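You operate a simulated robot arm through the tools that you are given. There is no shell and no other tool. Be economical: measure what you need, move in short steps, check, and stop when the job is done.

The job below is to be done with a simulated robot arm. You get a single attempt, and the scene is never put back.

Task
Fetch the blue bracket that says "R7" from the long table and set it in the done tray. Open the shim drawer, take the brown block on the bench and put it away in the floor of the shim drawer and shut the drawer again. Turn the white dial to 40. Stack the pot marked "paste" from the top of the grey bench on top of the pot marked "WAX". Put the orange gauge in the big tray. Put one of the tubes from the top of the grey bench on top of the grey box there. Take the grey ticket and put it on the top of the padded table. Any order will do. Set down upright: orange gauge, tube.

The check looks at the end state, three seconds after you hand in, the way a careful person would. Anything else that was tipped, shoved, dropped, spilled or broken makes it a failure.

Robot
A 7-joint arm with a three-finger gripper on a trunk, on a base that drives. Base frame: it is fixed to the floor where the robot stands at the start and does not move with it; the origin is under the middle of the robot, x ahead of it, y to its left, z up; the surface under the hand at the start is at about z = 780. Units: mm, rad, N and s.
With the tool pointing down near the work surface it reaches from about 100 to 880 mm from the robot's upright axis, wherever it stands. Its first joint turns from -2.897 to 2.897 rad. Places, roughly: big tray (39x22x5 cm) [700, -400, 800]; black pot, orange pot [0, 2750, 1000]; blue bracket [500, 0, 750]; brown block [2000, 2250, 750]; done tray (14x18 cm) [1160, 2400, 860]; floor of the shim drawer [1600, -4600, 700]; grey box (15x10x8 cm) [-600, 2700, 900]; grey ticket [-1000, 2750, 750]; orange gauge [0, 2500, 250]; shim drawer [1600, -4600, 700]; top of the padded table [-2300, 2600, 900]; tube [0, 2500, 1000]; white dial [400, 2500, 900]. Payload 2.94 kg.
Tool frame: the origin (TCP) lies between the finger pads and is the grasp point; the fingertips stand 30 mm ahead of it; z points along the fingers, y is the line along which they close. Largest opening 132 mm; the body of the gripper starts 107 mm behind the TCP.
Orientation is told as [roll, pitch, yaw] about the base's x, y, z axes, in that order, counted from this pose: with the fingers straight down and closing along the base's y, the tool's x points along the base's -x, its y along +y and its z along -z.

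Tools
- The arm moves only by the tool send_rows. Its arguments are lists of equal length, an entry for each row: "rot": the turn, a rotation vector about the tool's x, y, z in rad, a list of three; "translation": the shift along the tool's x, y, z in mm, a list of three; "grip": the finger opening in mm, from 0 to 132. In form: {"rot": [[ax, ay, az], ...], "translation": [[x, y, z], ...], "grip": [grip, ...]}. A call has 1 to 20 rows; each row shifts and turns the commanded pose from where the row before left it, along the tool's axes as they then stand. Each row takes 0.2 s and may step no farther than 50 mm and 0.15 rad from the row before; otherwise, or with a gripper value out of range, the whole call is refused. Where a pose cannot be reached the arm comes as near as it can. A force on the tool above 40 N (or 10 N above the force at the start of the call, whichever is more), or a blocked arm, ends the call early, and 0.2 s more pass. Each finger halts on what it meets, pressing with about 28 N; the grip force reading is that of the motor and also rises with nothing between the fingers. The clock runs only during rows and for 0.2 s after the last one: add rows that do not move to give the fingers time. The reply holds the time, the measured pose of the TCP, the force on the tool along the base axes, the opening and the grip force, in the units named above and with some noise, with the torque about the TCP (base axes, N m) and any sound that the robot's microphone picked up.
- Cameras (640 x 400 px; columns grow to the right, rows downward): "scene" is now at [37.9, 173.8, 1759.2]; the picture's right is [-0.23, -0.97, 0.00], its down [-0.82, 0.20, -0.54] and it looks along [0.53, -0.13, -0.84] (base axes); focal length 259 px, centre (320, 200). "wrist" rides on the gripper at [72, 3, -144] in the tool frame; the picture's right is [-0.04, 1.00, 0.00], its down [-0.88, -0.04, -0.48] and it looks along [-0.47, -0.02, 0.88] (tool axes); focal length 256 px, centre (320, 200). There is no depth. A picture from a camera that has moved, and an enlarged one, comes with that camera's place and axes in the base frame and with its lens.
- camera(camera): a new picture of that camera. It takes no simulated time.
- lift_body(by): slides the trunk up (or, below 0, down) by that many mm; the arm and the scene camera ride with it, the base frame stays. It gives what a move gives, with no picture.
- roll_base(legs): drives the robot by 1 to 6 legs, each [ahead, left, turn to the left] in mm, mm and rad, along the robot's own axes; the way and the turn of a leg run together, so that a leg with both is an arc; at most 1500 mm and 3.142 rad a leg. The arm and the cameras ride along, it lands a little off, and it stops where it bumps. It gives what a move gives.
- head_to(pan, tilt): turns the head with the scene camera to pan (to the left, within 2.496 rad either way) and tilt (down, from -0.506 to 1.204), counted from straight ahead of the robot. It gives what a move gives.
- zoom(camera, box): a new picture of the part [left, top, right, bottom] of that camera's present view, enlarged. It takes no simulated time.
- job_done(): hands the job in; it is judged then, once.

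Work in short steps. Places have to be worked out from the pictures, the camera data and where the tool is seen: move nearer, look again, correct. Check each grasp and each placing, and mend what went wrong. You have 217 turns and 198 pictures in all, those below and enlarged ones among them. Open the gripper and draw the arm clear of the work before you hand the job in, unless the task says otherwise.

The tools are called after "Request:" by a JSON object that holds its "name" and its "arguments". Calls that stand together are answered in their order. send_rows: Moves the arm, as the interface text tells. Its arguments: {"type":"object","properties":{"rot":{"type":"array","items":{"type":"array","items":{"type":"number"}}},"translation":{"type":"array","items":{"type":"array","items":{"type":"number"}}},"grip":{"type":"array","items":{"type":"number"}}},"required":["rot","translation","grip"]} The other tools are called the same way: lift_body (by) slides the trunk up or down; roll_base (legs) drives the base; head_to (pan, tilt) turns the head that bears the scene camera; camera (camera) takes a picture; zoom (camera, box) takes an enlarged picture of a part of a camera's view; job_done () hands the job in.

At the start:

```text
clock: 0.0
eef_pos: [588.5, 19.9, 1088.5]
ee_rot: [0.002, 0.001, 0.001]
contact_force: [0.3, -0.5, 0.4]
wrist_torque: [0.01, 0.01, 0.01]
gripper_width: 132.0
grip_force: 0.1
trunk travel left (down, up): [-275.0, 265.0]
robot x, y, heading: [-0.1, 1.8, -0.0]
head pan, tilt: [-0.236, 0.995]
```

scene: 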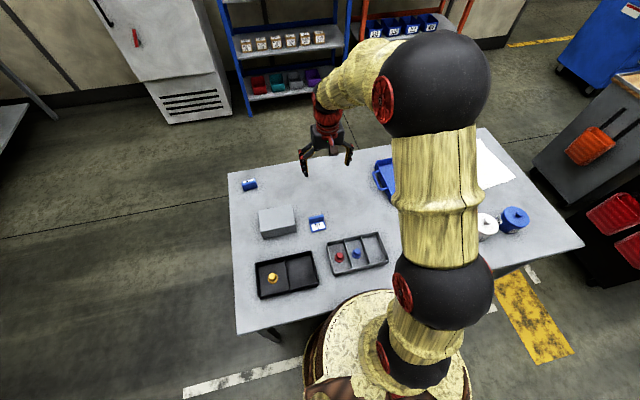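
wrist: 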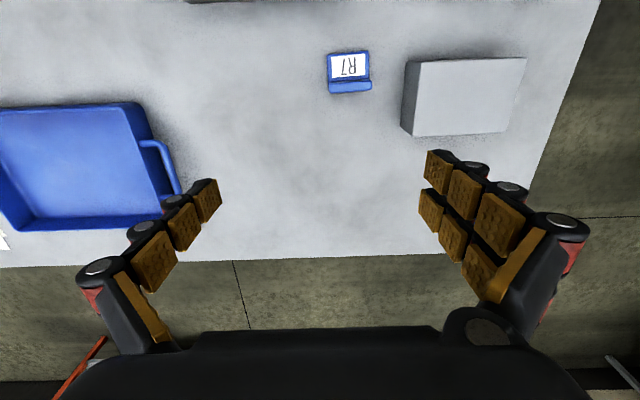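

I start by looking closer at the long table and the R7 bracket, which the wrist camera puts near [530, 67].

Request:
{"name": "zoom", "arguments": {"camera": "scene", "box": [220, 150, 420, 310]}}

Request:
{"name": "zoom", "arguments": {"camera": "wrist", "box": [280, 20, 440, 120]}}

```text
2.50 times, centred on (320, 230) of scene
camera zoom: at [37.9, 173.8, 1759.2], right [-0.23, -0.97, 0.0], down [-0.82, 0.2, -0.54], along [0.53, -0.13, -0.84], focal length 647 px, centre (320, 125)
```

zoom: 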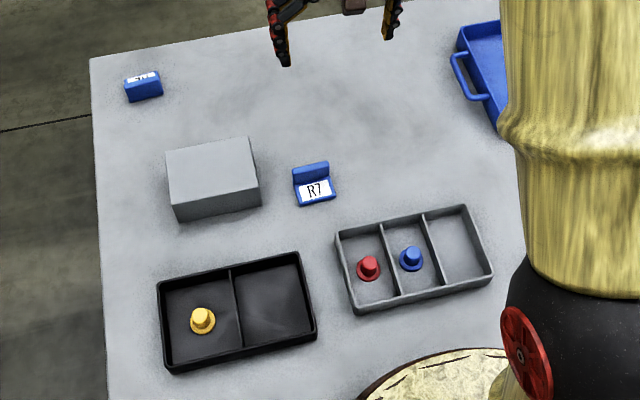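

```text
4.00 times, centred on (360, 70) of wrist
camera zoom: at [515.2, 21.9, 1232.3], right [0.04, 1.0, 0.0], down [0.88, -0.04, 0.48], along [0.47, -0.02, -0.88], focal length 1024 px, centre (160, 720)
```

zoom: 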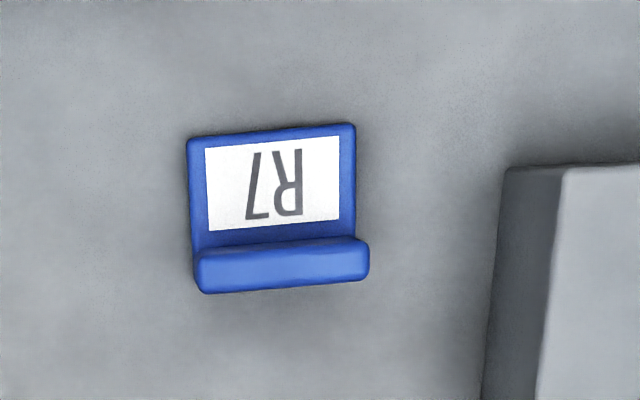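

R7 stands at about [532, 66], long side along y (~63 mm), wall on its far side. I go above it with a narrower opening and look again.

Request:
{"name": "send_rows", "arguments": {"rot": [[0, 0, 0], [0, 0, 0], [0, 0, 0], [0, 0, 0], [0, 0, 0], [0, 0, 0]], "translation": [[18, 15, 0], [18, 15, 30], [18, 16, 40], [0, 0, 40], [0, 0, 40], [0, 0, 0]], "grip": [105, 105, 105, 105, 105, 105]}}

Request:
{"name": "camera", "arguments": {"camera": "wrist"}}

```text
clock: 1.4
eef_pos: [531.9, 65.9, 939.1]
ee_rot: [0.0, 0.0, 0.0]
contact_force: [0.0, -0.4, 0.2]
wrist_torque: [0.03, -0.03, -0.02]
gripper_width: 104.8
grip_force: 0.1
trunk travel left (down, up): [-275.0, 265.0]
robot x, y, heading: [-1.8, 0.1, -0.002]
head pan, tilt: [-0.236, 0.995]
```

```text
193 pictures are left
camera wrist: at [459.9, 68.0, 1082.4], right [0.04, 1.0, 0.0], down [0.88, -0.04, 0.48], along [0.48, -0.02, -0.88], focal length 256 px, centre (320, 200)
```

wrist: 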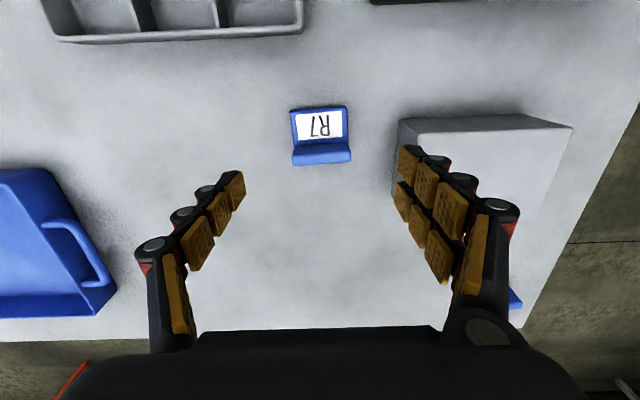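

The bracket centre reads as [532, 66] again; the grey box edge is clear of the right finger. I lower to z≈816 and close.

Request:
{"name": "send_rows", "arguments": {"rot": [[0, 0, 0], [0, 0, 0], [0, 0, 0], [0, 0, 0], [0, 0, 0], [0, 0, 0], [0, 0, 0], [0, 0, 0], [0, 0, 0]], "translation": [[-3, 0, 40], [0, 0, 40], [0, 0, 30], [0, 0, 13], [0, 0, 0], [0, 0, 0], [0, 0, 0], [0, 0, 0], [0, 0, 0]], "grip": [100, 100, 100, 100, 100, 50, 50, 50, 50]}}

Request:
{"name": "camera", "arguments": {"camera": "wrist"}}

```text
clock: 3.4
eef_pos: [536.5, 65.1, 814.9]
ee_rot: [-0.001, 0.001, 0.0]
contact_force: [0.7, 0.3, 1.1]
wrist_torque: [-0.06, 0.05, 0.03]
gripper_width: 63.5
grip_force: 28.0
trunk travel left (down, up): [-275.0, 265.0]
robot x, y, heading: [-1.5, 0.1, -0.001]
head pan, tilt: [-0.236, 0.995]
```

```text
192 pictures are left
camera wrist: at [463.5, 68.5, 959.6], right [0.04, 1.0, 0.0], down [0.88, -0.04, 0.48], along [0.48, -0.02, -0.88], focal length 256 px, centre (320, 200)
```

wrist: 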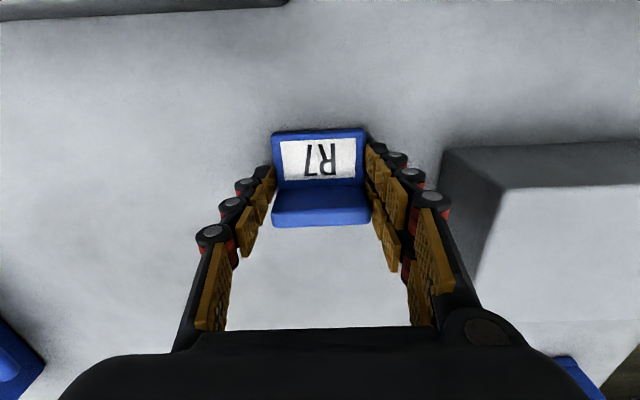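

Gripped at 63.5 mm. I lift it straight up and turn the head left to see the surroundings.

Request:
{"name": "send_rows", "arguments": {"rot": [[0, 0, 0], [0, 0, 0], [0, 0, 0], [0, 0, 0], [0, 0, 0], [0, 0, 0], [0, 0, 0]], "translation": [[0, 0, -20], [0, 0, -40], [0, 0, -45], [0, 0, -45], [0, 0, -45], [0, 0, -45], [0, 0, -40]], "grip": [50, 50, 50, 50, 50, 50, 50]}}

Request:
{"name": "head_to", "arguments": {"pan": 1.3, "tilt": 0.5}}

Request:
{"name": "camera", "arguments": {"camera": "scene"}}

```text
clock: 5.0
eef_pos: [534.7, 65.6, 1095.9]
ee_rot: [-0.001, 0.002, 0.001]
contact_force: [0.1, 0.1, -1.0]
wrist_torque: [0.01, -0.02, 0.02]
gripper_width: 63.2
grip_force: 27.8
trunk travel left (down, up): [-275.0, 265.0]
robot x, y, heading: [-1.2, -1.5, 0.002]
head pan, tilt: [-0.236, 0.995]
```

```text
clock: 6.6
eef_pos: [536.9, 66.0, 1094.8]
ee_rot: [0.001, 0.001, 0.001]
contact_force: [1.2, -0.1, -1.1]
wrist_torque: [0.01, 0.02, 0.01]
gripper_width: 63.1
grip_force: 28.1
trunk travel left (down, up): [-275.0, 265.0]
robot x, y, heading: [1.0, 0.3, -0.001]
head pan, tilt: [1.3, 0.499]
```

```text
191 pictures are left
camera scene: at [-5.7, 277.9, 1799.9], right [0.96, -0.27, 0.0], down [-0.13, -0.46, -0.88], along [0.23, 0.85, -0.48], focal length 259 px, centre (320, 200)
```

scene: 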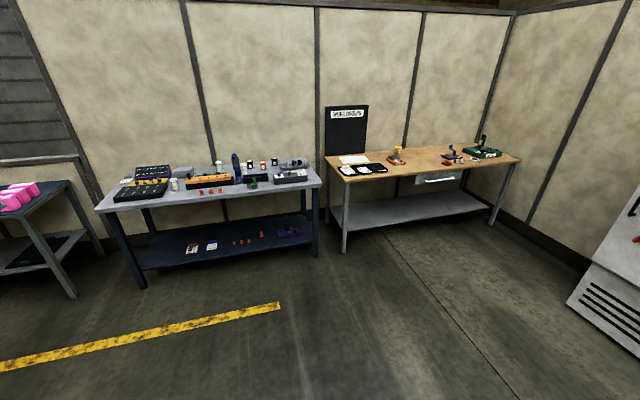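

Grey bench, wood bench and padded table lie along the far wall. I zoom on each.

Request:
{"name": "zoom", "arguments": {"camera": "scene", "box": [90, 140, 330, 290]}}

Request:
{"name": "zoom", "arguments": {"camera": "scene", "box": [320, 90, 530, 220]}}

```text
2.67 times, centred on (210, 215) of scene
camera zoom: at [-5.7, 277.9, 1799.9], right [0.96, -0.27, 0.0], down [-0.13, -0.46, -0.88], along [0.23, 0.85, -0.48], focal length 690 px, centre (613, 160)
```

zoom: 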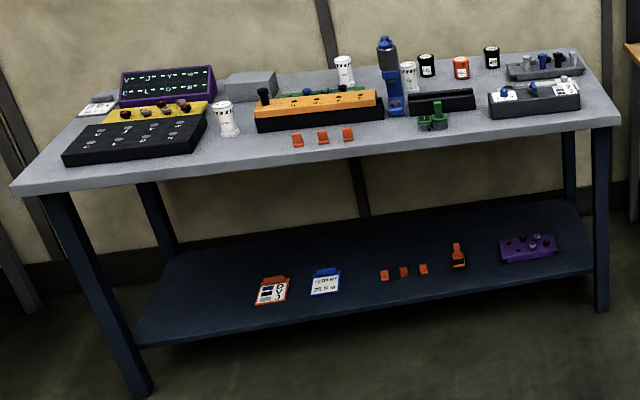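

```text
3.05 times, centred on (425, 155) of scene
camera zoom: at [-5.7, 277.9, 1799.9], right [0.96, -0.27, 0.0], down [-0.13, -0.46, -0.88], along [0.23, 0.85, -0.48], focal length 789 px, centre (0, 337)
```

zoom: 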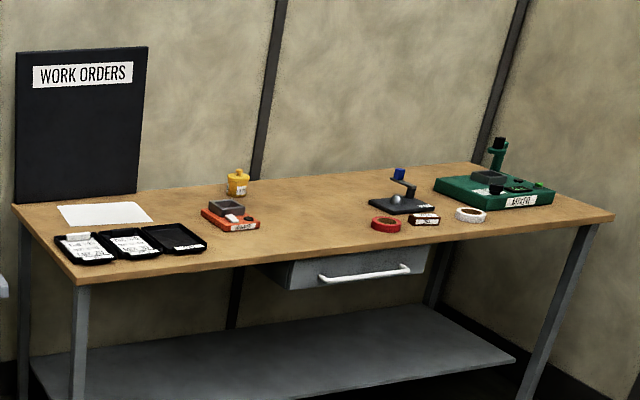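

Trays are on the left of the wood bench. I back off, turn left, strafe well before the benches and then approach (1160, ~1700).

Request:
{"name": "roll_base", "arguments": {"legs": [[-400, 0, 0], [0, 0, 1.571], [1050, 0, 0], [0, -1500, 0], [600, 0, 0]]}}

Request:
{"name": "head_to", "arguments": {"pan": 0.0, "tilt": 0.8}}

Request:
{"name": "camera", "arguments": {"camera": "scene"}}

```text
clock: 28.1
eef_pos: [1010.4, 2213.8, 1095.7]
ee_rot: [-0.001, 0.0, 1.583]
contact_force: [-0.1, 0.2, -0.8]
wrist_torque: [-0.05, -0.02, -0.01]
gripper_width: 63.2
grip_force: 27.8
trunk travel left (down, up): [-275.0, 265.0]
robot x, y, heading: [1084.6, 1676.9, 1.589]
head pan, tilt: [1.3, 0.499]
```

```text
clock: 29.6
eef_pos: [1011.3, 2213.8, 1096.0]
ee_rot: [0.001, 0.0, 1.583]
contact_force: [-0.2, 0.2, -1.5]
wrist_torque: [-0.02, 0.02, 0.01]
gripper_width: 63.5
grip_force: 28.5
trunk travel left (down, up): [-275.0, 265.0]
robot x, y, heading: [1084.7, 1676.6, 1.577]
head pan, tilt: [0.0, 0.799]
```

```text
188 pictures are left
camera scene: at [891.4, 1726.4, 1774.0], right [1.0, 0.01, 0.0], down [0.01, -0.72, -0.7], along [-0.01, 0.7, -0.72], focal length 259 px, centre (320, 200)
```

scene: 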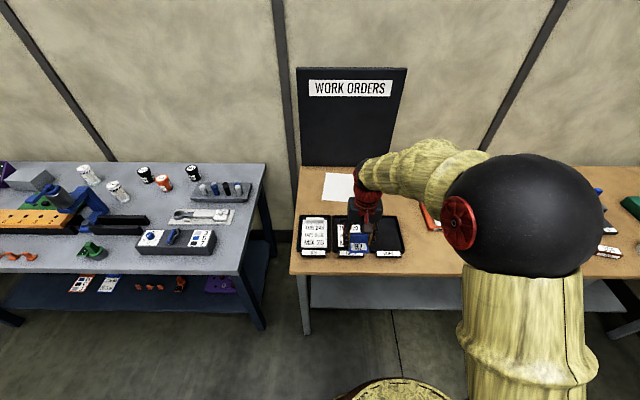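

The trays lie right under the hand. I zoom to read the labels.

Request:
{"name": "zoom", "arguments": {"camera": "scene", "box": [285, 160, 425, 270]}}

Request:
{"name": "camera", "arguments": {"camera": "wrist"}}

```text
3.64 times, centred on (355, 215) of scene
camera zoom: at [891.4, 1726.4, 1774.0], right [1.0, 0.01, 0.0], down [0.01, -0.72, -0.7], along [-0.01, 0.7, -0.72], focal length 941 px, centre (193, 146)
```

zoom: 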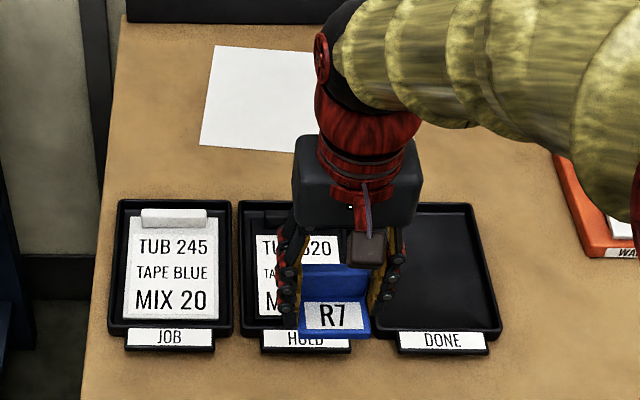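

```text
186 pictures are left
camera wrist: at [1008.2, 2139.7, 1239.1], right [-1.0, 0.03, 0.0], down [0.03, 0.88, 0.48], along [0.02, 0.47, -0.88], focal length 256 px, centre (320, 200)
```

wrist: 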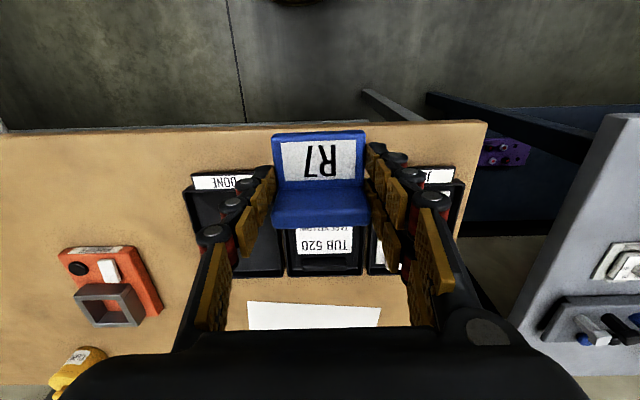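

DONE is the right-hand tray, centre about [1170, 2408]. I move the bracket over it and lower part of the way.

Request:
{"name": "send_rows", "arguments": {"rot": [[0, 0, 0], [0, 0, 0], [0, 0, 0], [0, 0, 0], [0, 0, 0], [0, 0, 0], [0, 0, 0], [0, 0, 0], [0, 0, 0]], "translation": [[-38, -32, 0], [-38, -32, 0], [-38, -32, 0], [-38, -32, 0], [-38, -32, 0], [0, 0, 40], [0, 0, 40], [0, 0, 40], [0, 0, 20]], "grip": [50, 50, 50, 50, 50, 50, 50, 50, 50]}}

Request:
{"name": "zoom", "arguments": {"camera": "scene", "box": [285, 160, 425, 270]}}

Request:
{"name": "camera", "arguments": {"camera": "wrist"}}

```text
clock: 31.6
eef_pos: [1168.9, 2405.9, 954.8]
ee_rot: [-0.001, 0.0, 1.583]
contact_force: [0.0, 1.1, -1.5]
wrist_torque: [-0.03, 0.0, -0.01]
gripper_width: 63.0
grip_force: 27.8
trunk travel left (down, up): [-275.0, 265.0]
robot x, y, heading: [1080.2, 1680.3, 1.585]
head pan, tilt: [0.0, 0.799]
```

```text
3.64 times, centred on (355, 215) of scene
camera zoom: at [891.6, 1726.9, 1774.0], right [1.0, 0.01, 0.0], down [0.01, -0.72, -0.7], along [-0.01, 0.7, -0.72], focal length 941 px, centre (193, 146)
```

zoom: 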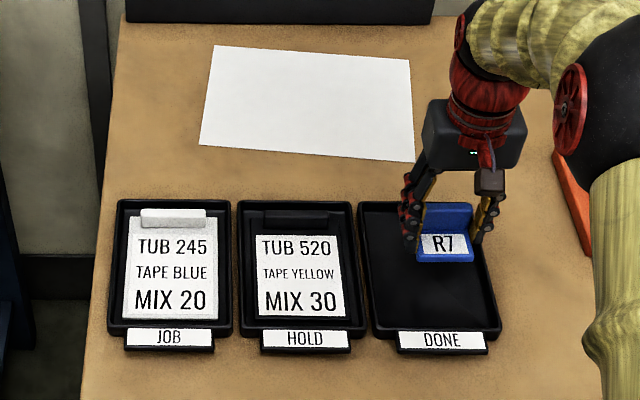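

```text
184 pictures are left
camera wrist: at [1166.8, 2332.5, 1098.1], right [-1.0, 0.03, 0.0], down [0.03, 0.88, 0.48], along [0.02, 0.47, -0.88], focal length 256 px, centre (320, 200)
```

wrist: 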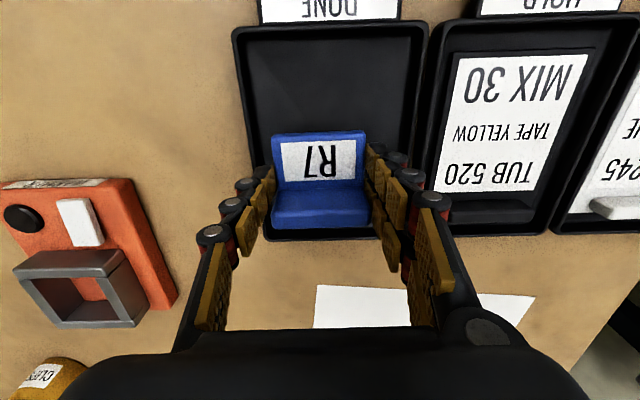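

Tray centre by wrist view is ~[1164, 2408]. I lower toward the tray floor, watching the force.

Request:
{"name": "send_rows", "arguments": {"rot": [[0, 0, 0], [0, 0, 0], [0, 0, 0], [0, 0, 0], [0, 0, 0]], "translation": [[-2, 4, 30], [0, 0, 12], [0, 0, 6], [0, 0, 4], [0, 0, 0]], "grip": [50, 50, 50, 50, 50]}}

Request:
{"name": "camera", "arguments": {"camera": "wrist"}}

```text
clock: 32.8
eef_pos: [1164.2, 2406.3, 903.4]
ee_rot: [0.0, 0.0, 1.583]
contact_force: [0.2, -0.1, -0.9]
wrist_torque: [0.01, 0.01, -0.02]
gripper_width: 63.2
grip_force: 28.1
trunk travel left (down, up): [-275.0, 265.0]
robot x, y, heading: [1082.0, 1679.6, 1.581]
head pan, tilt: [0.0, 0.799]
```

```text
183 pictures are left
camera wrist: at [1162.5, 2333.7, 1046.6], right [-1.0, 0.03, 0.0], down [0.03, 0.88, 0.48], along [0.02, 0.47, -0.88], focal length 256 px, centre (320, 200)
```

wrist: 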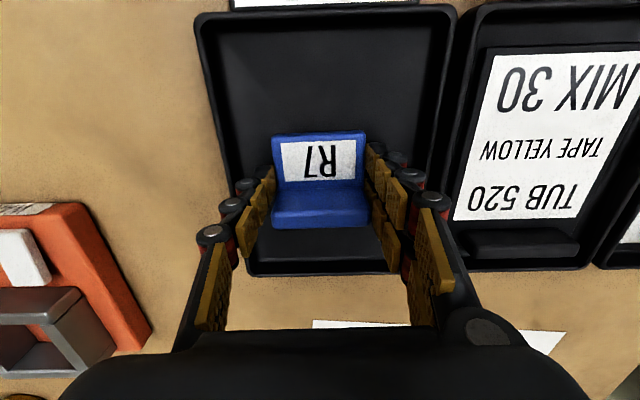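

No contact yet (bracket bottom ~868). I go on down in small steps.

Request:
{"name": "send_rows", "arguments": {"rot": [[0, 0, 0], [0, 0, 0], [0, 0, 0]], "translation": [[0, 0, 3], [0, 0, 3], [0, 0, 0]], "grip": [50, 50, 50]}}

```text
clock: 33.5
eef_pos: [1164.2, 2406.7, 900.0]
ee_rot: [-0.002, -0.004, 1.583]
contact_force: [0.4, -4.3, 23.8]
wrist_torque: [-0.14, -0.01, 0.03]
gripper_width: 63.6
grip_force: 27.9
trunk travel left (down, up): [-275.0, 265.0]
robot x, y, heading: [1083.3, 1676.7, 1.582]
head pan, tilt: [0.0, 0.799]
```

Contact (24 N). I ease up 2 mm, open modestly and lift away.

Request:
{"name": "send_rows", "arguments": {"rot": [[0, 0, 0], [0, 0, 0], [0, 0, 0], [0, 0, 0], [0, 0, 0], [0, 0, 0], [0, 0, 0], [0, 0, 0]], "translation": [[0, 0, -2], [0, 0, 0], [0, 0, 0], [0, 0, -30], [0, 0, -40], [0, 0, -40], [0, 0, -40], [0, 0, -40]], "grip": [63, 80, 80, 80, 80, 80, 80, 80]}}

Request:
{"name": "camera", "arguments": {"camera": "wrist"}}

```text
clock: 35.4
eef_pos: [1164.9, 2407.5, 1089.9]
ee_rot: [-0.001, -0.001, 1.583]
contact_force: [-0.1, -0.2, -0.2]
wrist_torque: [0.04, 0.0, -0.01]
gripper_width: 80.0
grip_force: 0.0
trunk travel left (down, up): [-275.0, 265.0]
robot x, y, heading: [1084.8, 1676.9, 1.584]
head pan, tilt: [0.0, 0.799]
```

```text
182 pictures are left
camera wrist: at [1161.7, 2334.3, 1234.2], right [-1.0, 0.03, 0.0], down [0.03, 0.88, 0.47], along [0.02, 0.47, -0.88], focal length 256 px, centre (320, 200)
```

wrist: 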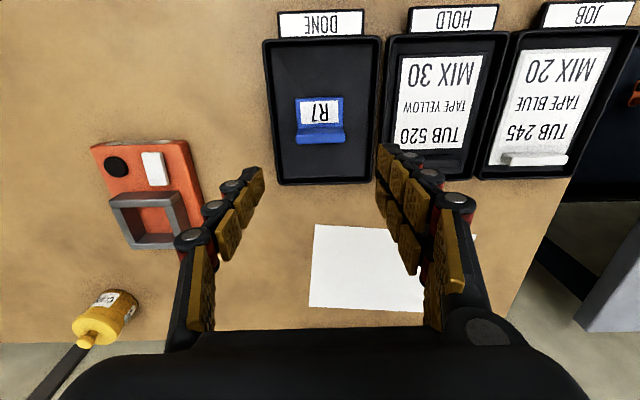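

R7 is in the DONE tray. Next the brown block: I retract the arm and strafe right toward x≈1950.

Request:
{"name": "send_rows", "arguments": {"rot": [[0, 0, 0], [0, 0, 0], [0, 0, 0], [0, 0, 0], [0, 0, 0]], "translation": [[45, 20, -10], [45, 20, -10], [45, 20, 0], [45, 15, 0], [20, 0, 0]], "grip": [100, 100, 100, 100, 100]}}

Request:
{"name": "roll_base", "arguments": {"legs": [[0, -800, 0]]}}

Request:
{"name": "head_to", "arguments": {"pan": 0.2, "tilt": 0.8}}

Request:
{"name": "camera", "arguments": {"camera": "scene"}}

Request:
{"name": "camera", "arguments": {"camera": "wrist"}}

```text
refused: row 1 steps farther than a row can; nothing moved
```

```text
clock: 39.6
eef_pos: [1967.1, 2418.6, 1090.0]
ee_rot: [-0.001, 0.0, 1.585]
contact_force: [-0.4, 0.6, -1.3]
wrist_torque: [0.0, 0.0, 0.02]
gripper_width: 79.8
grip_force: 0.2
trunk travel left (down, up): [-275.0, 265.0]
robot x, y, heading: [1888.8, 1689.0, 1.589]
head pan, tilt: [0.0, 0.799]
```

```text
clock: 40.4
eef_pos: [1966.4, 2418.1, 1091.1]
ee_rot: [-0.001, 0.0, 1.585]
contact_force: [0.3, -0.5, 0.1]
wrist_torque: [-0.03, -0.01, -0.01]
gripper_width: 80.4
grip_force: 0.0
trunk travel left (down, up): [-275.0, 265.0]
robot x, y, heading: [1888.4, 1688.9, 1.584]
head pan, tilt: [0.201, 0.799]
```

```text
181 pictures are left
camera scene: at [1678.8, 1734.7, 1774.0], right [0.98, 0.21, 0.0], down [0.15, -0.7, -0.7], along [-0.15, 0.68, -0.72], focal length 259 px, centre (320, 200)
```

scene: 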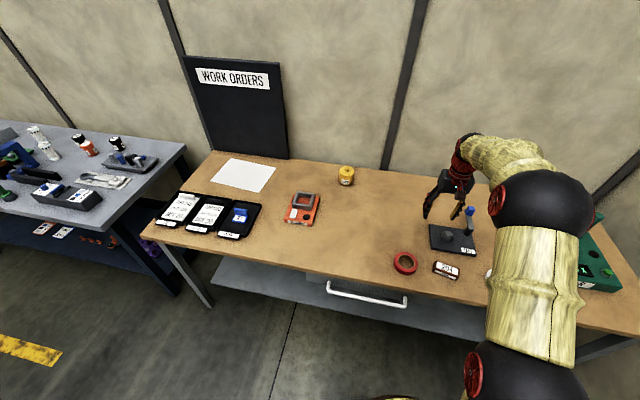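

```text
180 pictures are left
camera wrist: at [1963.6, 2345.6, 1233.7], right [-1.0, 0.03, 0.0], down [0.03, 0.88, 0.48], along [0.01, 0.48, -0.88], focal length 256 px, centre (320, 200)
```

wrist: 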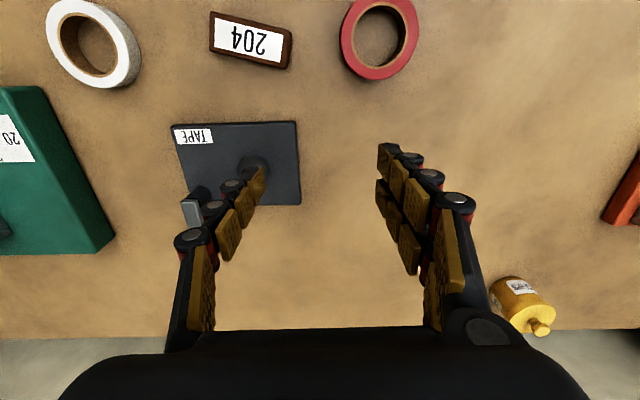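

Brown block "204" is at about [2043, 2323], ~90 mm long, tilted 15°. I move over it and turn the hand to grip across its width.

Request:
{"name": "send_rows", "arguments": {"rot": [[0, 0, 0], [0, 0, 0], [0, 0, 0], [0, 0, -0.144], [0, 0, -0.144], [0, 0, -0.144], [0, 0, -0.144], [0, 0, -0.144], [0, 0, -0.144], [0, 0, -0.144], [0, 0, -0.144], [0, 0, -0.144], [0, 0, 0]], "translation": [[32, -26, 0], [32, -25, 0], [32, -25, 0], [0, 0, 10], [0, 0, 10], [0, 0, 10], [0, 0, 10], [0, 0, 10], [0, 0, 10], [0, 0, 10], [0, 0, 10], [0, 0, 10], [0, 0, 0]], "grip": [80, 80, 80, 80, 80, 80, 80, 80, 80, 80, 80, 80, 80]}}

Request:
{"name": "camera", "arguments": {"camera": "wrist"}}

```text
clock: 43.2
eef_pos: [2044.1, 2322.7, 999.8]
ee_rot: [0.0, 0.001, 2.882]
contact_force: [0.5, -0.4, -0.3]
wrist_torque: [0.0, -0.01, 0.01]
gripper_width: 79.8
grip_force: 0.1
trunk travel left (down, up): [-275.0, 265.0]
robot x, y, heading: [1887.8, 1688.1, 1.585]
head pan, tilt: [0.201, 0.799]
```

```text
179 pictures are left
camera wrist: at [2112.2, 2301.0, 1143.3], right [-0.3, -0.95, 0.0], down [-0.84, 0.26, 0.48], along [-0.45, 0.14, -0.88], focal length 256 px, centre (320, 200)
```

wrist: 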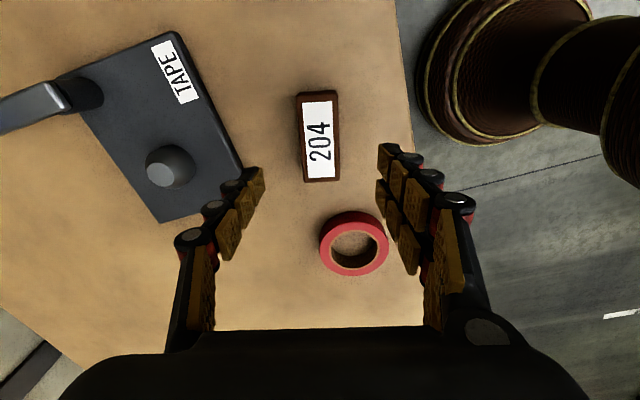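

The block is centred under the hand. I lower to z≈894 (tips just above bench) and close.

Request:
{"name": "send_rows", "arguments": {"rot": [[0, 0, 0], [0, 0, 0], [0, 0, 0], [0, 0, 0], [0, 0, 0], [0, 0, 0], [0, 0, 0], [0, 0, 0], [0, 0, 0]], "translation": [[-3, 0, 40], [0, 0, 40], [0, 0, 20], [0, 0, 6], [0, 0, 0], [0, 0, 0], [0, 0, 0], [0, 0, 0], [0, 0, 0]], "grip": [80, 80, 80, 80, 80, 20, 20, 20, 20]}}

Request:
{"name": "camera", "arguments": {"camera": "wrist"}}

```text
clock: 45.2
eef_pos: [2040.3, 2323.0, 894.3]
ee_rot: [-0.001, -0.001, 2.883]
contact_force: [0.5, 0.6, 0.6]
wrist_torque: [0.0, -0.04, -0.01]
gripper_width: 39.0
grip_force: 25.6
trunk travel left (down, up): [-275.0, 265.0]
robot x, y, heading: [1888.4, 1686.6, 1.581]
head pan, tilt: [0.201, 0.799]
```

```text
178 pictures are left
camera wrist: at [2108.5, 2301.1, 1038.2], right [-0.3, -0.95, 0.0], down [-0.84, 0.26, 0.48], along [-0.45, 0.14, -0.88], focal length 256 px, centre (320, 200)
```

wrist: 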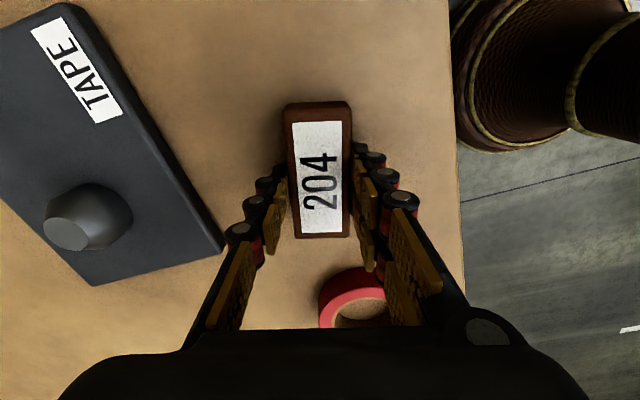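

Held. I lift it, back away and strafe into the lane, then turn around to look toward the drawer side.

Request:
{"name": "send_rows", "arguments": {"rot": [[0, 0, 0], [0, 0, 0], [0, 0, 0], [0, 0, 0], [0, 0, 0], [0, 0, 0], [0, 0, 0]], "translation": [[0, 0, -20], [0, 0, -40], [0, 0, -45], [0, 0, -45], [0, 0, -45], [0, 0, -45], [0, 0, -30]], "grip": [20, 20, 20, 20, 20, 20, 20]}}

Request:
{"name": "roll_base", "arguments": {"legs": [[-350, 0, 0], [0, 380, 0], [0, 0, -3.1]]}}

Request:
{"name": "head_to", "arguments": {"pan": 0.2, "tilt": 0.4}}

Request:
{"name": "camera", "arguments": {"camera": "scene"}}

```text
clock: 46.8
eef_pos: [2040.5, 2325.3, 1164.5]
ee_rot: [0.0, -0.002, 2.881]
contact_force: [-0.1, 0.1, -1.7]
wrist_torque: [0.01, 0.0, 0.0]
gripper_width: 39.4
grip_force: 28.3
trunk travel left (down, up): [-275.0, 265.0]
robot x, y, heading: [1888.1, 1686.0, 1.586]
head pan, tilt: [0.201, 0.799]
```

```text
clock: 58.3
eef_pos: [1394.3, 682.4, 1163.6]
ee_rot: [0.001, 0.002, -0.206]
contact_force: [-0.1, -0.2, -0.7]
wrist_torque: [-0.04, 0.01, 0.0]
gripper_width: 39.2
grip_force: 27.8
trunk travel left (down, up): [-275.0, 265.0]
robot x, y, heading: [1513.3, 1324.0, -1.502]
head pan, tilt: [0.201, 0.799]
```

```text
clock: 59.2
eef_pos: [1393.6, 681.2, 1165.3]
ee_rot: [0.001, 0.0, -0.206]
contact_force: [1.0, 0.1, -0.9]
wrist_torque: [0.03, -0.02, 0.01]
gripper_width: 38.9
grip_force: 27.8
trunk travel left (down, up): [-275.0, 265.0]
robot x, y, heading: [1511.1, 1330.4, -1.501]
head pan, tilt: [0.201, 0.4]
```

```text
177 pictures are left
camera scene: at [1725.0, 1280.4, 1809.0], right [-0.96, -0.27, 0.0], down [-0.1, 0.38, -0.92], along [0.24, -0.89, -0.39], focal length 259 px, centre (320, 200)
```

scene: 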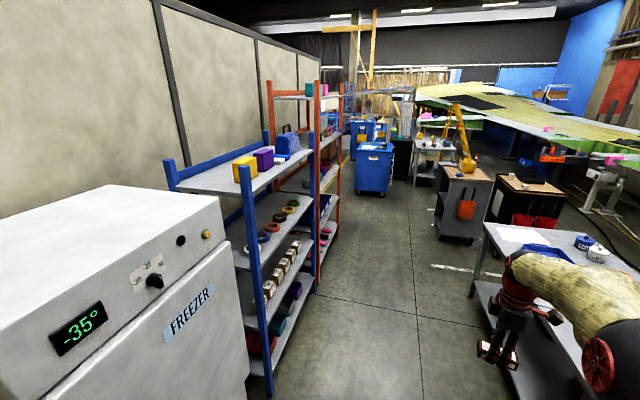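

The lane runs on ahead. I zoom into its far end to locate the drawer.

Request:
{"name": "zoom", "arguments": {"camera": "scene", "box": [330, 90, 530, 260]}}

```text
2.35 times, centred on (430, 175) of scene
camera zoom: at [1725.0, 1280.4, 1809.0], right [-0.96, -0.27, 0.0], down [-0.1, 0.38, -0.92], along [0.24, -0.89, -0.39], focal length 609 px, centre (61, 259)
```

zoom: 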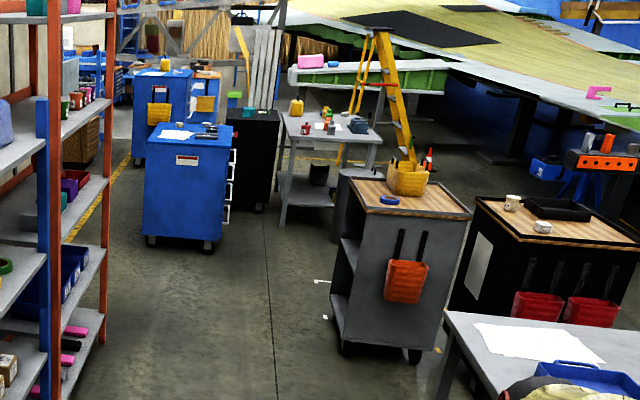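

The drawer is likely on a cabinet beyond ~y −4500 by the blue/black units. The lane x 1000–2390 is clear; I straighten and drive down it.

Request:
{"name": "roll_base", "arguments": {"legs": [[0, 0, -0.07], [1500, 0, 0], [1500, 100, 0], [900, 0, 0]]}}

Request:
{"name": "head_to", "arguments": {"pan": 0.1, "tilt": 0.5}}

Request:
{"name": "camera", "arguments": {"camera": "scene"}}

```text
refused: leg 3 is longer than a leg can be; nothing moved
```

```text
clock: 59.8
eef_pos: [1394.0, 682.3, 1164.6]
ee_rot: [-0.001, 0.0, -0.207]
contact_force: [-0.2, 0.1, -1.2]
wrist_torque: [0.01, 0.0, 0.02]
gripper_width: 39.2
grip_force: 28.4
trunk travel left (down, up): [-275.0, 265.0]
robot x, y, heading: [1513.9, 1324.2, -1.507]
head pan, tilt: [0.099, 0.499]
```

```text
175 pictures are left
camera scene: at [1715.6, 1280.0, 1800.0], right [-0.99, -0.17, 0.0], down [-0.08, 0.47, -0.88], along [0.15, -0.87, -0.48], focal length 259 px, centre (320, 200)
```

scene: 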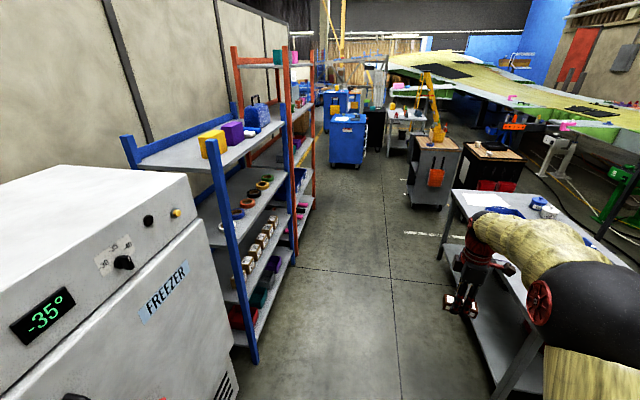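

The leg was too long; I redo it within the limits.

Request:
{"name": "roll_base", "arguments": {"legs": [[0, 0, -0.07], [1450, 0, 0], [1450, 0, 0], [950, 0, 0]]}}

Request:
{"name": "camera", "arguments": {"camera": "scene"}}

```text
clock: 78.8
eef_pos: [1398.0, -3149.2, 1163.6]
ee_rot: [-0.002, -0.002, -0.254]
contact_force: [-0.5, 0.2, -1.3]
wrist_torque: [0.0, 0.01, 0.01]
gripper_width: 39.1
grip_force: 27.6
trunk travel left (down, up): [-275.0, 265.0]
robot x, y, heading: [1547.1, -2510.7, -1.55]
head pan, tilt: [0.099, 0.499]
```

```text
174 pictures are left
camera scene: at [1747.9, -2568.5, 1799.9], right [-0.99, -0.12, 0.0], down [-0.06, 0.48, -0.88], along [0.1, -0.87, -0.48], focal length 259 px, centre (320, 200)
```

scene: 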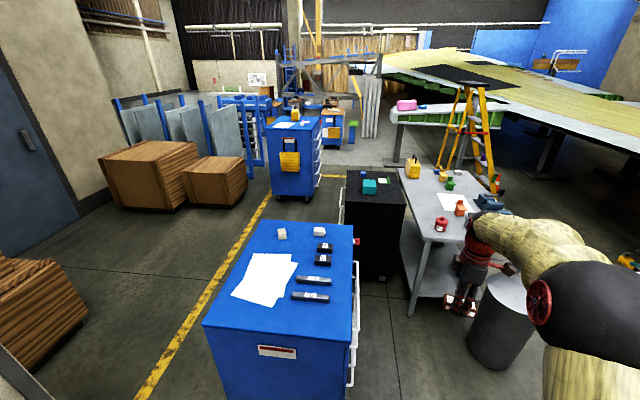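

Close to the cabinets now. I zoom to see the drawers and their labels.

Request:
{"name": "zoom", "arguments": {"camera": "scene", "box": [190, 150, 430, 300]}}

Request:
{"name": "zoom", "arguments": {"camera": "scene", "box": [190, 250, 430, 400]}}

```text
2.67 times, centred on (310, 225) of scene
camera zoom: at [1747.9, -2568.5, 1799.9], right [-0.99, -0.12, 0.0], down [-0.06, 0.48, -0.88], along [0.1, -0.87, -0.48], focal length 690 px, centre (347, 133)
```

zoom: 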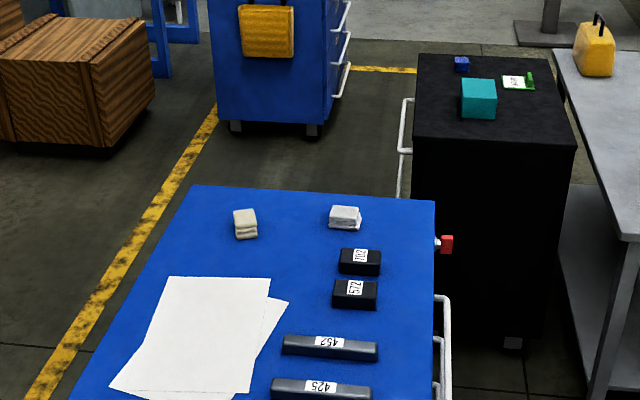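

```text
2.67 times, centred on (310, 325) of scene
camera zoom: at [1747.9, -2568.5, 1799.9], right [-0.99, -0.12, 0.0], down [-0.06, 0.48, -0.88], along [0.1, -0.87, -0.48], focal length 690 px, centre (347, -133)
```

zoom: 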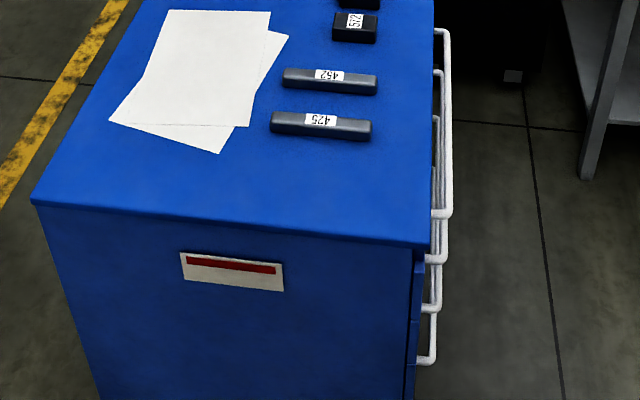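

The black cabinet (x≈1340–1600, y≈−4480…) has handles on its +x side – that should be the shim drawer. I check the left side for a way around the blue cart.

Request:
{"name": "head_to", "arguments": {"pan": 1.5, "tilt": 0.6}}

Request:
{"name": "camera", "arguments": {"camera": "scene"}}

```text
clock: 80.3
eef_pos: [1397.9, -3150.8, 1163.4]
ee_rot: [0.001, 0.0, -0.254]
contact_force: [-0.6, -0.7, -0.2]
wrist_torque: [-0.01, -0.01, 0.02]
gripper_width: 38.9
grip_force: 28.0
trunk travel left (down, up): [-275.0, 265.0]
robot x, y, heading: [1550.4, -2508.0, -1.553]
head pan, tilt: [1.499, 0.6]
```

```text
171 pictures are left
camera scene: at [1825.4, -2482.5, 1790.9], right [-0.05, -1.0, 0.0], down [-0.56, 0.03, -0.83], along [0.82, -0.04, -0.56], focal length 259 px, centre (320, 200)
```

scene: 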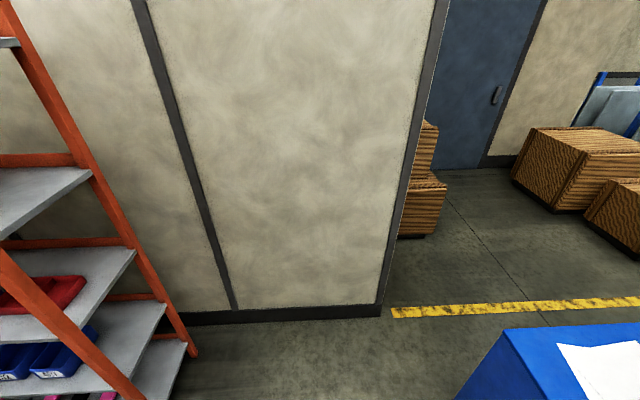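

The wall corner is at about (2930, −3020) and the cart corner at (2260, −3115): a ~670 mm gap. I look down at my own base to judge its width.

Request:
{"name": "head_to", "arguments": {"pan": 0.6, "tilt": 1.2}}

Request:
{"name": "camera", "arguments": {"camera": "scene"}}

Request:
{"name": "head_to", "arguments": {"pan": 2.4, "tilt": 1.2}}

Request:
{"name": "camera", "arguments": {"camera": "scene"}}

```text
clock: 81.5
eef_pos: [1397.6, -3150.3, 1163.8]
ee_rot: [-0.001, 0.001, -0.254]
contact_force: [-0.2, -0.5, 0.1]
wrist_torque: [-0.01, -0.03, 0.01]
gripper_width: 39.0
grip_force: 28.0
trunk travel left (down, up): [-275.0, 265.0]
robot x, y, heading: [1551.3, -2509.6, -1.546]
head pan, tilt: [0.6, 1.201]
```

```text
170 pictures are left
camera scene: at [1769.7, -2523.4, 1746.3], right [-0.81, -0.58, 0.0], down [-0.54, 0.76, -0.36], along [0.21, -0.29, -0.93], focal length 259 px, centre (320, 200)
```

scene: 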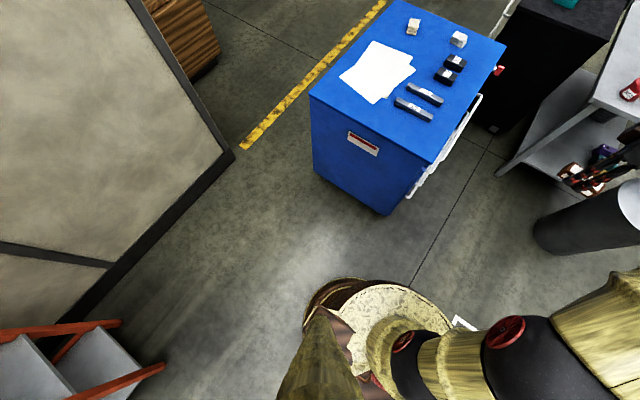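

```text
clock: 83.3
eef_pos: [1397.4, -3149.3, 1164.2]
ee_rot: [0.0, -0.001, -0.256]
contact_force: [0.0, 0.0, -0.6]
wrist_torque: [-0.02, 0.02, 0.03]
gripper_width: 39.3
grip_force: 27.7
trunk travel left (down, up): [-275.0, 265.0]
robot x, y, heading: [1546.1, -2509.9, -1.556]
head pan, tilt: [2.4, 1.201]
```

```text
169 pictures are left
camera scene: at [1774.1, -2435.9, 1746.3], right [0.75, -0.66, 0.0], down [-0.62, -0.7, -0.36], along [0.24, 0.27, -0.93], focal length 259 px, centre (320, 200)
```

scene: 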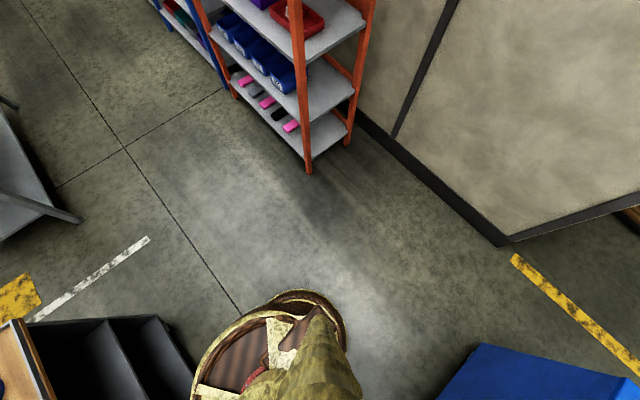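

Base radius is ~275 mm, so it passes, but the head overhangs to the left, toward the wall. I'll draw the arm in, turn around and back through with the head over the cart side.

Request:
{"name": "send_rows", "arguments": {"rot": [[0, 0, 0], [0, 0, 0], [0, 0, 0], [0, 0, 0], [0, 0, 0]], "translation": [[-19.5, 44, 0], [-19.5, 44, 0], [-19.5, 44, 0], [-19.5, 44, 0], [-19.5, 44, 0]], "grip": [20, 20, 20, 20, 20]}}

Request:
{"name": "roll_base", "arguments": {"legs": [[0, 0, 3.124], [0, -1060, 0]]}}

Request:
{"name": "head_to", "arguments": {"pan": -2.4, "tilt": 1.2}}

Request:
{"name": "camera", "arguments": {"camera": "scene"}}

Request:
{"name": "head_to", "arguments": {"pan": 2.49, "tilt": 1.0}}

Request:
{"name": "camera", "arguments": {"camera": "scene"}}

```text
clock: 84.5
eef_pos: [1547.2, -2958.4, 1163.1]
ee_rot: [-0.001, 0.0, -0.253]
contact_force: [0.3, -0.1, -1.1]
wrist_torque: [-0.03, 0.02, 0.01]
gripper_width: 39.0
grip_force: 28.3
trunk travel left (down, up): [-275.0, 265.0]
robot x, y, heading: [1548.8, -2512.0, -1.554]
head pan, tilt: [2.4, 1.201]
```

```text
clock: 97.3
eef_pos: [2599.7, -2027.9, 1164.2]
ee_rot: [0.0, -0.002, 2.898]
contact_force: [-0.3, -1.1, -0.4]
wrist_torque: [0.01, -0.02, -0.03]
gripper_width: 39.1
grip_force: 27.7
trunk travel left (down, up): [-275.0, 265.0]
robot x, y, heading: [2598.3, -2478.9, 1.604]
head pan, tilt: [2.4, 1.201]
```

```text
clock: 101.2
eef_pos: [2599.6, -2028.9, 1164.7]
ee_rot: [0.001, 0.0, 2.9]
contact_force: [0.0, 0.5, -1.6]
wrist_torque: [0.02, 0.01, 0.04]
gripper_width: 39.2
grip_force: 28.0
trunk travel left (down, up): [-275.0, 265.0]
robot x, y, heading: [2603.8, -2476.3, 1.607]
head pan, tilt: [-2.4, 1.201]
```

```text
168 pictures are left
camera scene: at [2453.6, -2554.3, 1746.2], right [-0.71, -0.7, 0.0], down [-0.65, 0.67, -0.36], along [0.25, -0.26, -0.93], focal length 259 px, centre (320, 200)
```

scene: 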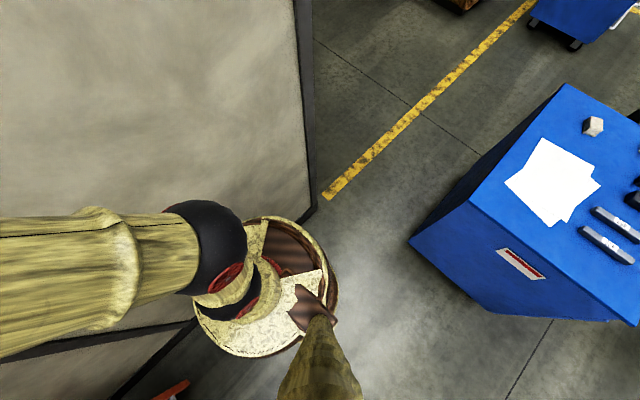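

```text
clock: 105.0
eef_pos: [2599.8, -2028.7, 1165.8]
ee_rot: [0.0, 0.0, 2.899]
contact_force: [-1.0, -0.3, 0.1]
wrist_torque: [0.02, -0.02, -0.03]
gripper_width: 39.3
grip_force: 28.0
trunk travel left (down, up): [-275.0, 265.0]
robot x, y, heading: [2604.5, -2476.5, 1.605]
head pan, tilt: [2.491, 1.0]
```

```text
167 pictures are left
camera scene: at [2374.1, -2571.1, 1758.8], right [-0.81, 0.58, 0.0], down [0.49, 0.69, -0.54], along [-0.31, -0.44, -0.84], focal length 259 px, centre (320, 200)
```

scene: 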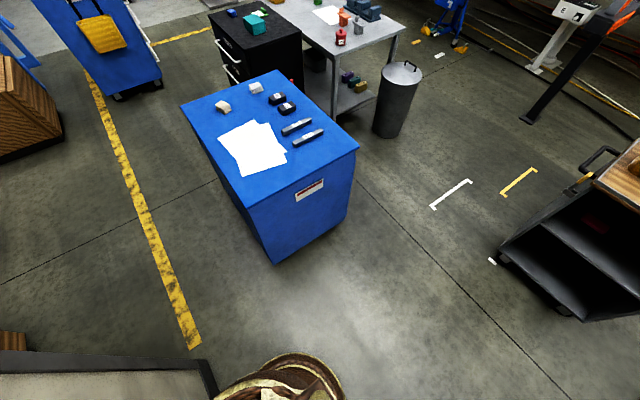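

The cart corner is at ~(2290, −3220), wall corner (2905, −2952). I back through the middle on a slight slant, then turn to face −x behind the cart.

Request:
{"name": "roll_base", "arguments": {"legs": [[0, 105, 0], [-1289, -160, 0], [0, 0, 1.537], [0, 850, 0]]}}

Request:
{"name": "head_to", "arguments": {"pan": -0.1, "tilt": 0.8}}

Request:
{"name": "camera", "arguments": {"camera": "scene"}}

```text
clock: 120.2
eef_pos: [2241.3, -4606.5, 1164.9]
ee_rot: [-0.001, 0.0, -1.851]
contact_force: [0.0, 0.9, -0.4]
wrist_torque: [0.01, -0.02, -0.02]
gripper_width: 39.2
grip_force: 27.6
trunk travel left (down, up): [-275.0, 265.0]
robot x, y, heading: [2687.0, -4620.5, 3.137]
head pan, tilt: [2.491, 1.0]
```

```text
clock: 122.5
eef_pos: [2241.7, -4607.2, 1164.9]
ee_rot: [0.0, 0.001, -1.851]
contact_force: [0.1, -0.2, -1.3]
wrist_torque: [0.03, -0.01, 0.02]
gripper_width: 39.0
grip_force: 28.1
trunk travel left (down, up): [-275.0, 265.0]
robot x, y, heading: [2691.0, -4624.3, 3.135]
head pan, tilt: [-0.099, 0.799]
```

```text
166 pictures are left
camera scene: at [2638.6, -4802.0, 1774.0], right [0.1, 0.99, 0.0], down [0.71, -0.08, -0.7], along [-0.69, 0.07, -0.72], focal length 259 px, centre (320, 200)
```

scene: 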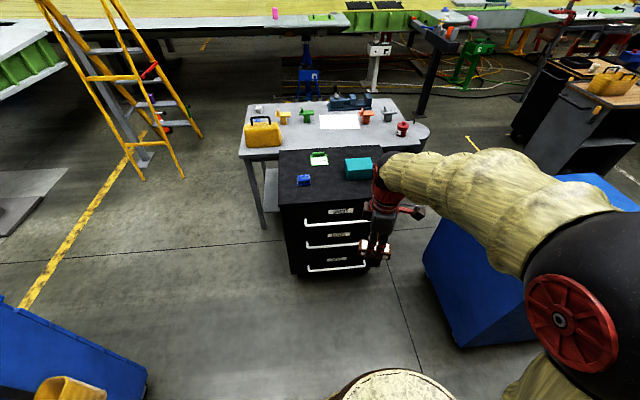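

Three drawers on the black cabinet face me. I zoom for the labels.

Request:
{"name": "zoom", "arguments": {"camera": "scene", "box": [260, 140, 420, 290]}}

```text
2.67 times, centred on (340, 215) of scene
camera zoom: at [2638.6, -4802.0, 1774.0], right [0.1, 0.99, 0.0], down [0.71, -0.08, -0.7], along [-0.69, 0.07, -0.72], focal length 690 px, centre (267, 160)
```

zoom: 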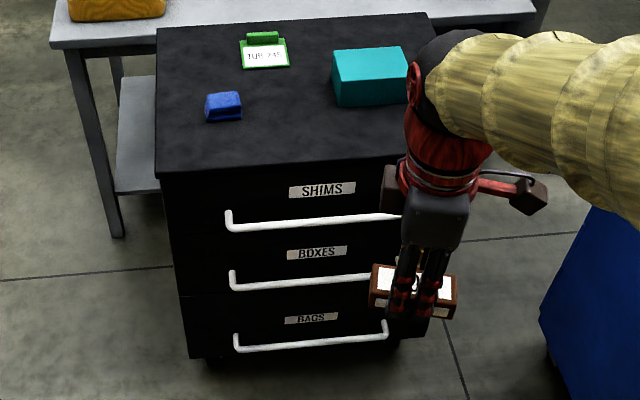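

SHIMS is the top drawer (handle ≈[1775, −4605, 700]). I must park the block first on the free front-middle part of the cabinet top (~[1670, −4650], top z≈830). I drive up 210 mm.

Request:
{"name": "roll_base", "arguments": {"legs": [[210, 0, 0]]}}

Request:
{"name": "send_rows", "arguments": {"rot": [[0, 0, -0.14], [0, 0, -0.14], [0, 0, 0]], "translation": [[0, 0, 0], [0, 0, 0], [0, 0, 0]], "grip": [20, 20, 20]}}

Request:
{"name": "camera", "arguments": {"camera": "wrist"}}

Request:
{"name": "camera", "arguments": {"camera": "scene"}}

```text
clock: 124.1
eef_pos: [2029.7, -4604.8, 1164.1]
ee_rot: [0.003, 0.0, -1.855]
contact_force: [-0.7, -0.1, -0.8]
wrist_torque: [-0.03, -0.06, 0.02]
gripper_width: 39.3
grip_force: 28.2
trunk travel left (down, up): [-275.0, 265.0]
robot x, y, heading: [2479.6, -4618.2, 3.139]
head pan, tilt: [-0.099, 0.799]
```

```text
clock: 124.9
eef_pos: [2030.0, -4604.2, 1164.2]
ee_rot: [-0.001, 0.001, -1.571]
contact_force: [0.7, 0.4, -0.1]
wrist_torque: [0.02, 0.02, -0.01]
gripper_width: 39.1
grip_force: 27.8
trunk travel left (down, up): [-275.0, 265.0]
robot x, y, heading: [2481.8, -4616.5, 3.133]
head pan, tilt: [-0.099, 0.799]
```

```text
164 pictures are left
camera wrist: at [2033.2, -4534.1, 1307.8], right [1.0, -0.04, 0.0], down [-0.04, -0.88, 0.48], along [-0.02, -0.47, -0.88], focal length 256 px, centre (320, 200)
```

wrist: 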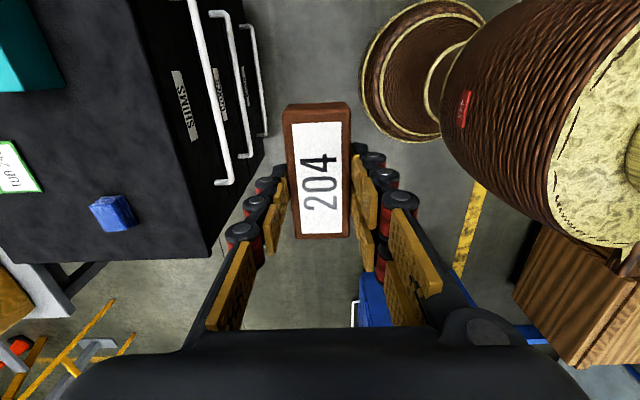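

```text
163 pictures are left
camera scene: at [2426.7, -4800.5, 1774.0], right [0.11, 0.99, 0.0], down [0.71, -0.08, -0.7], along [-0.69, 0.07, -0.72], focal length 259 px, centre (320, 200)
```

scene: 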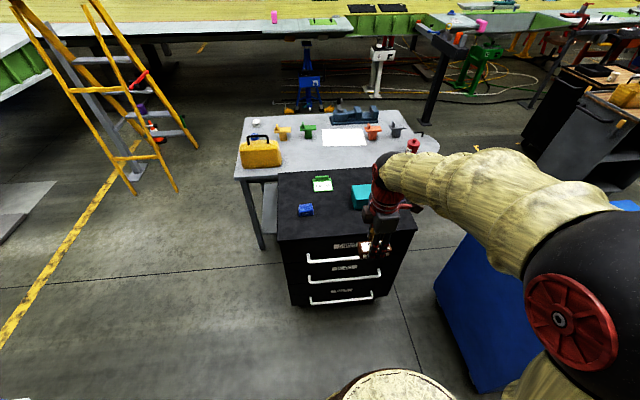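

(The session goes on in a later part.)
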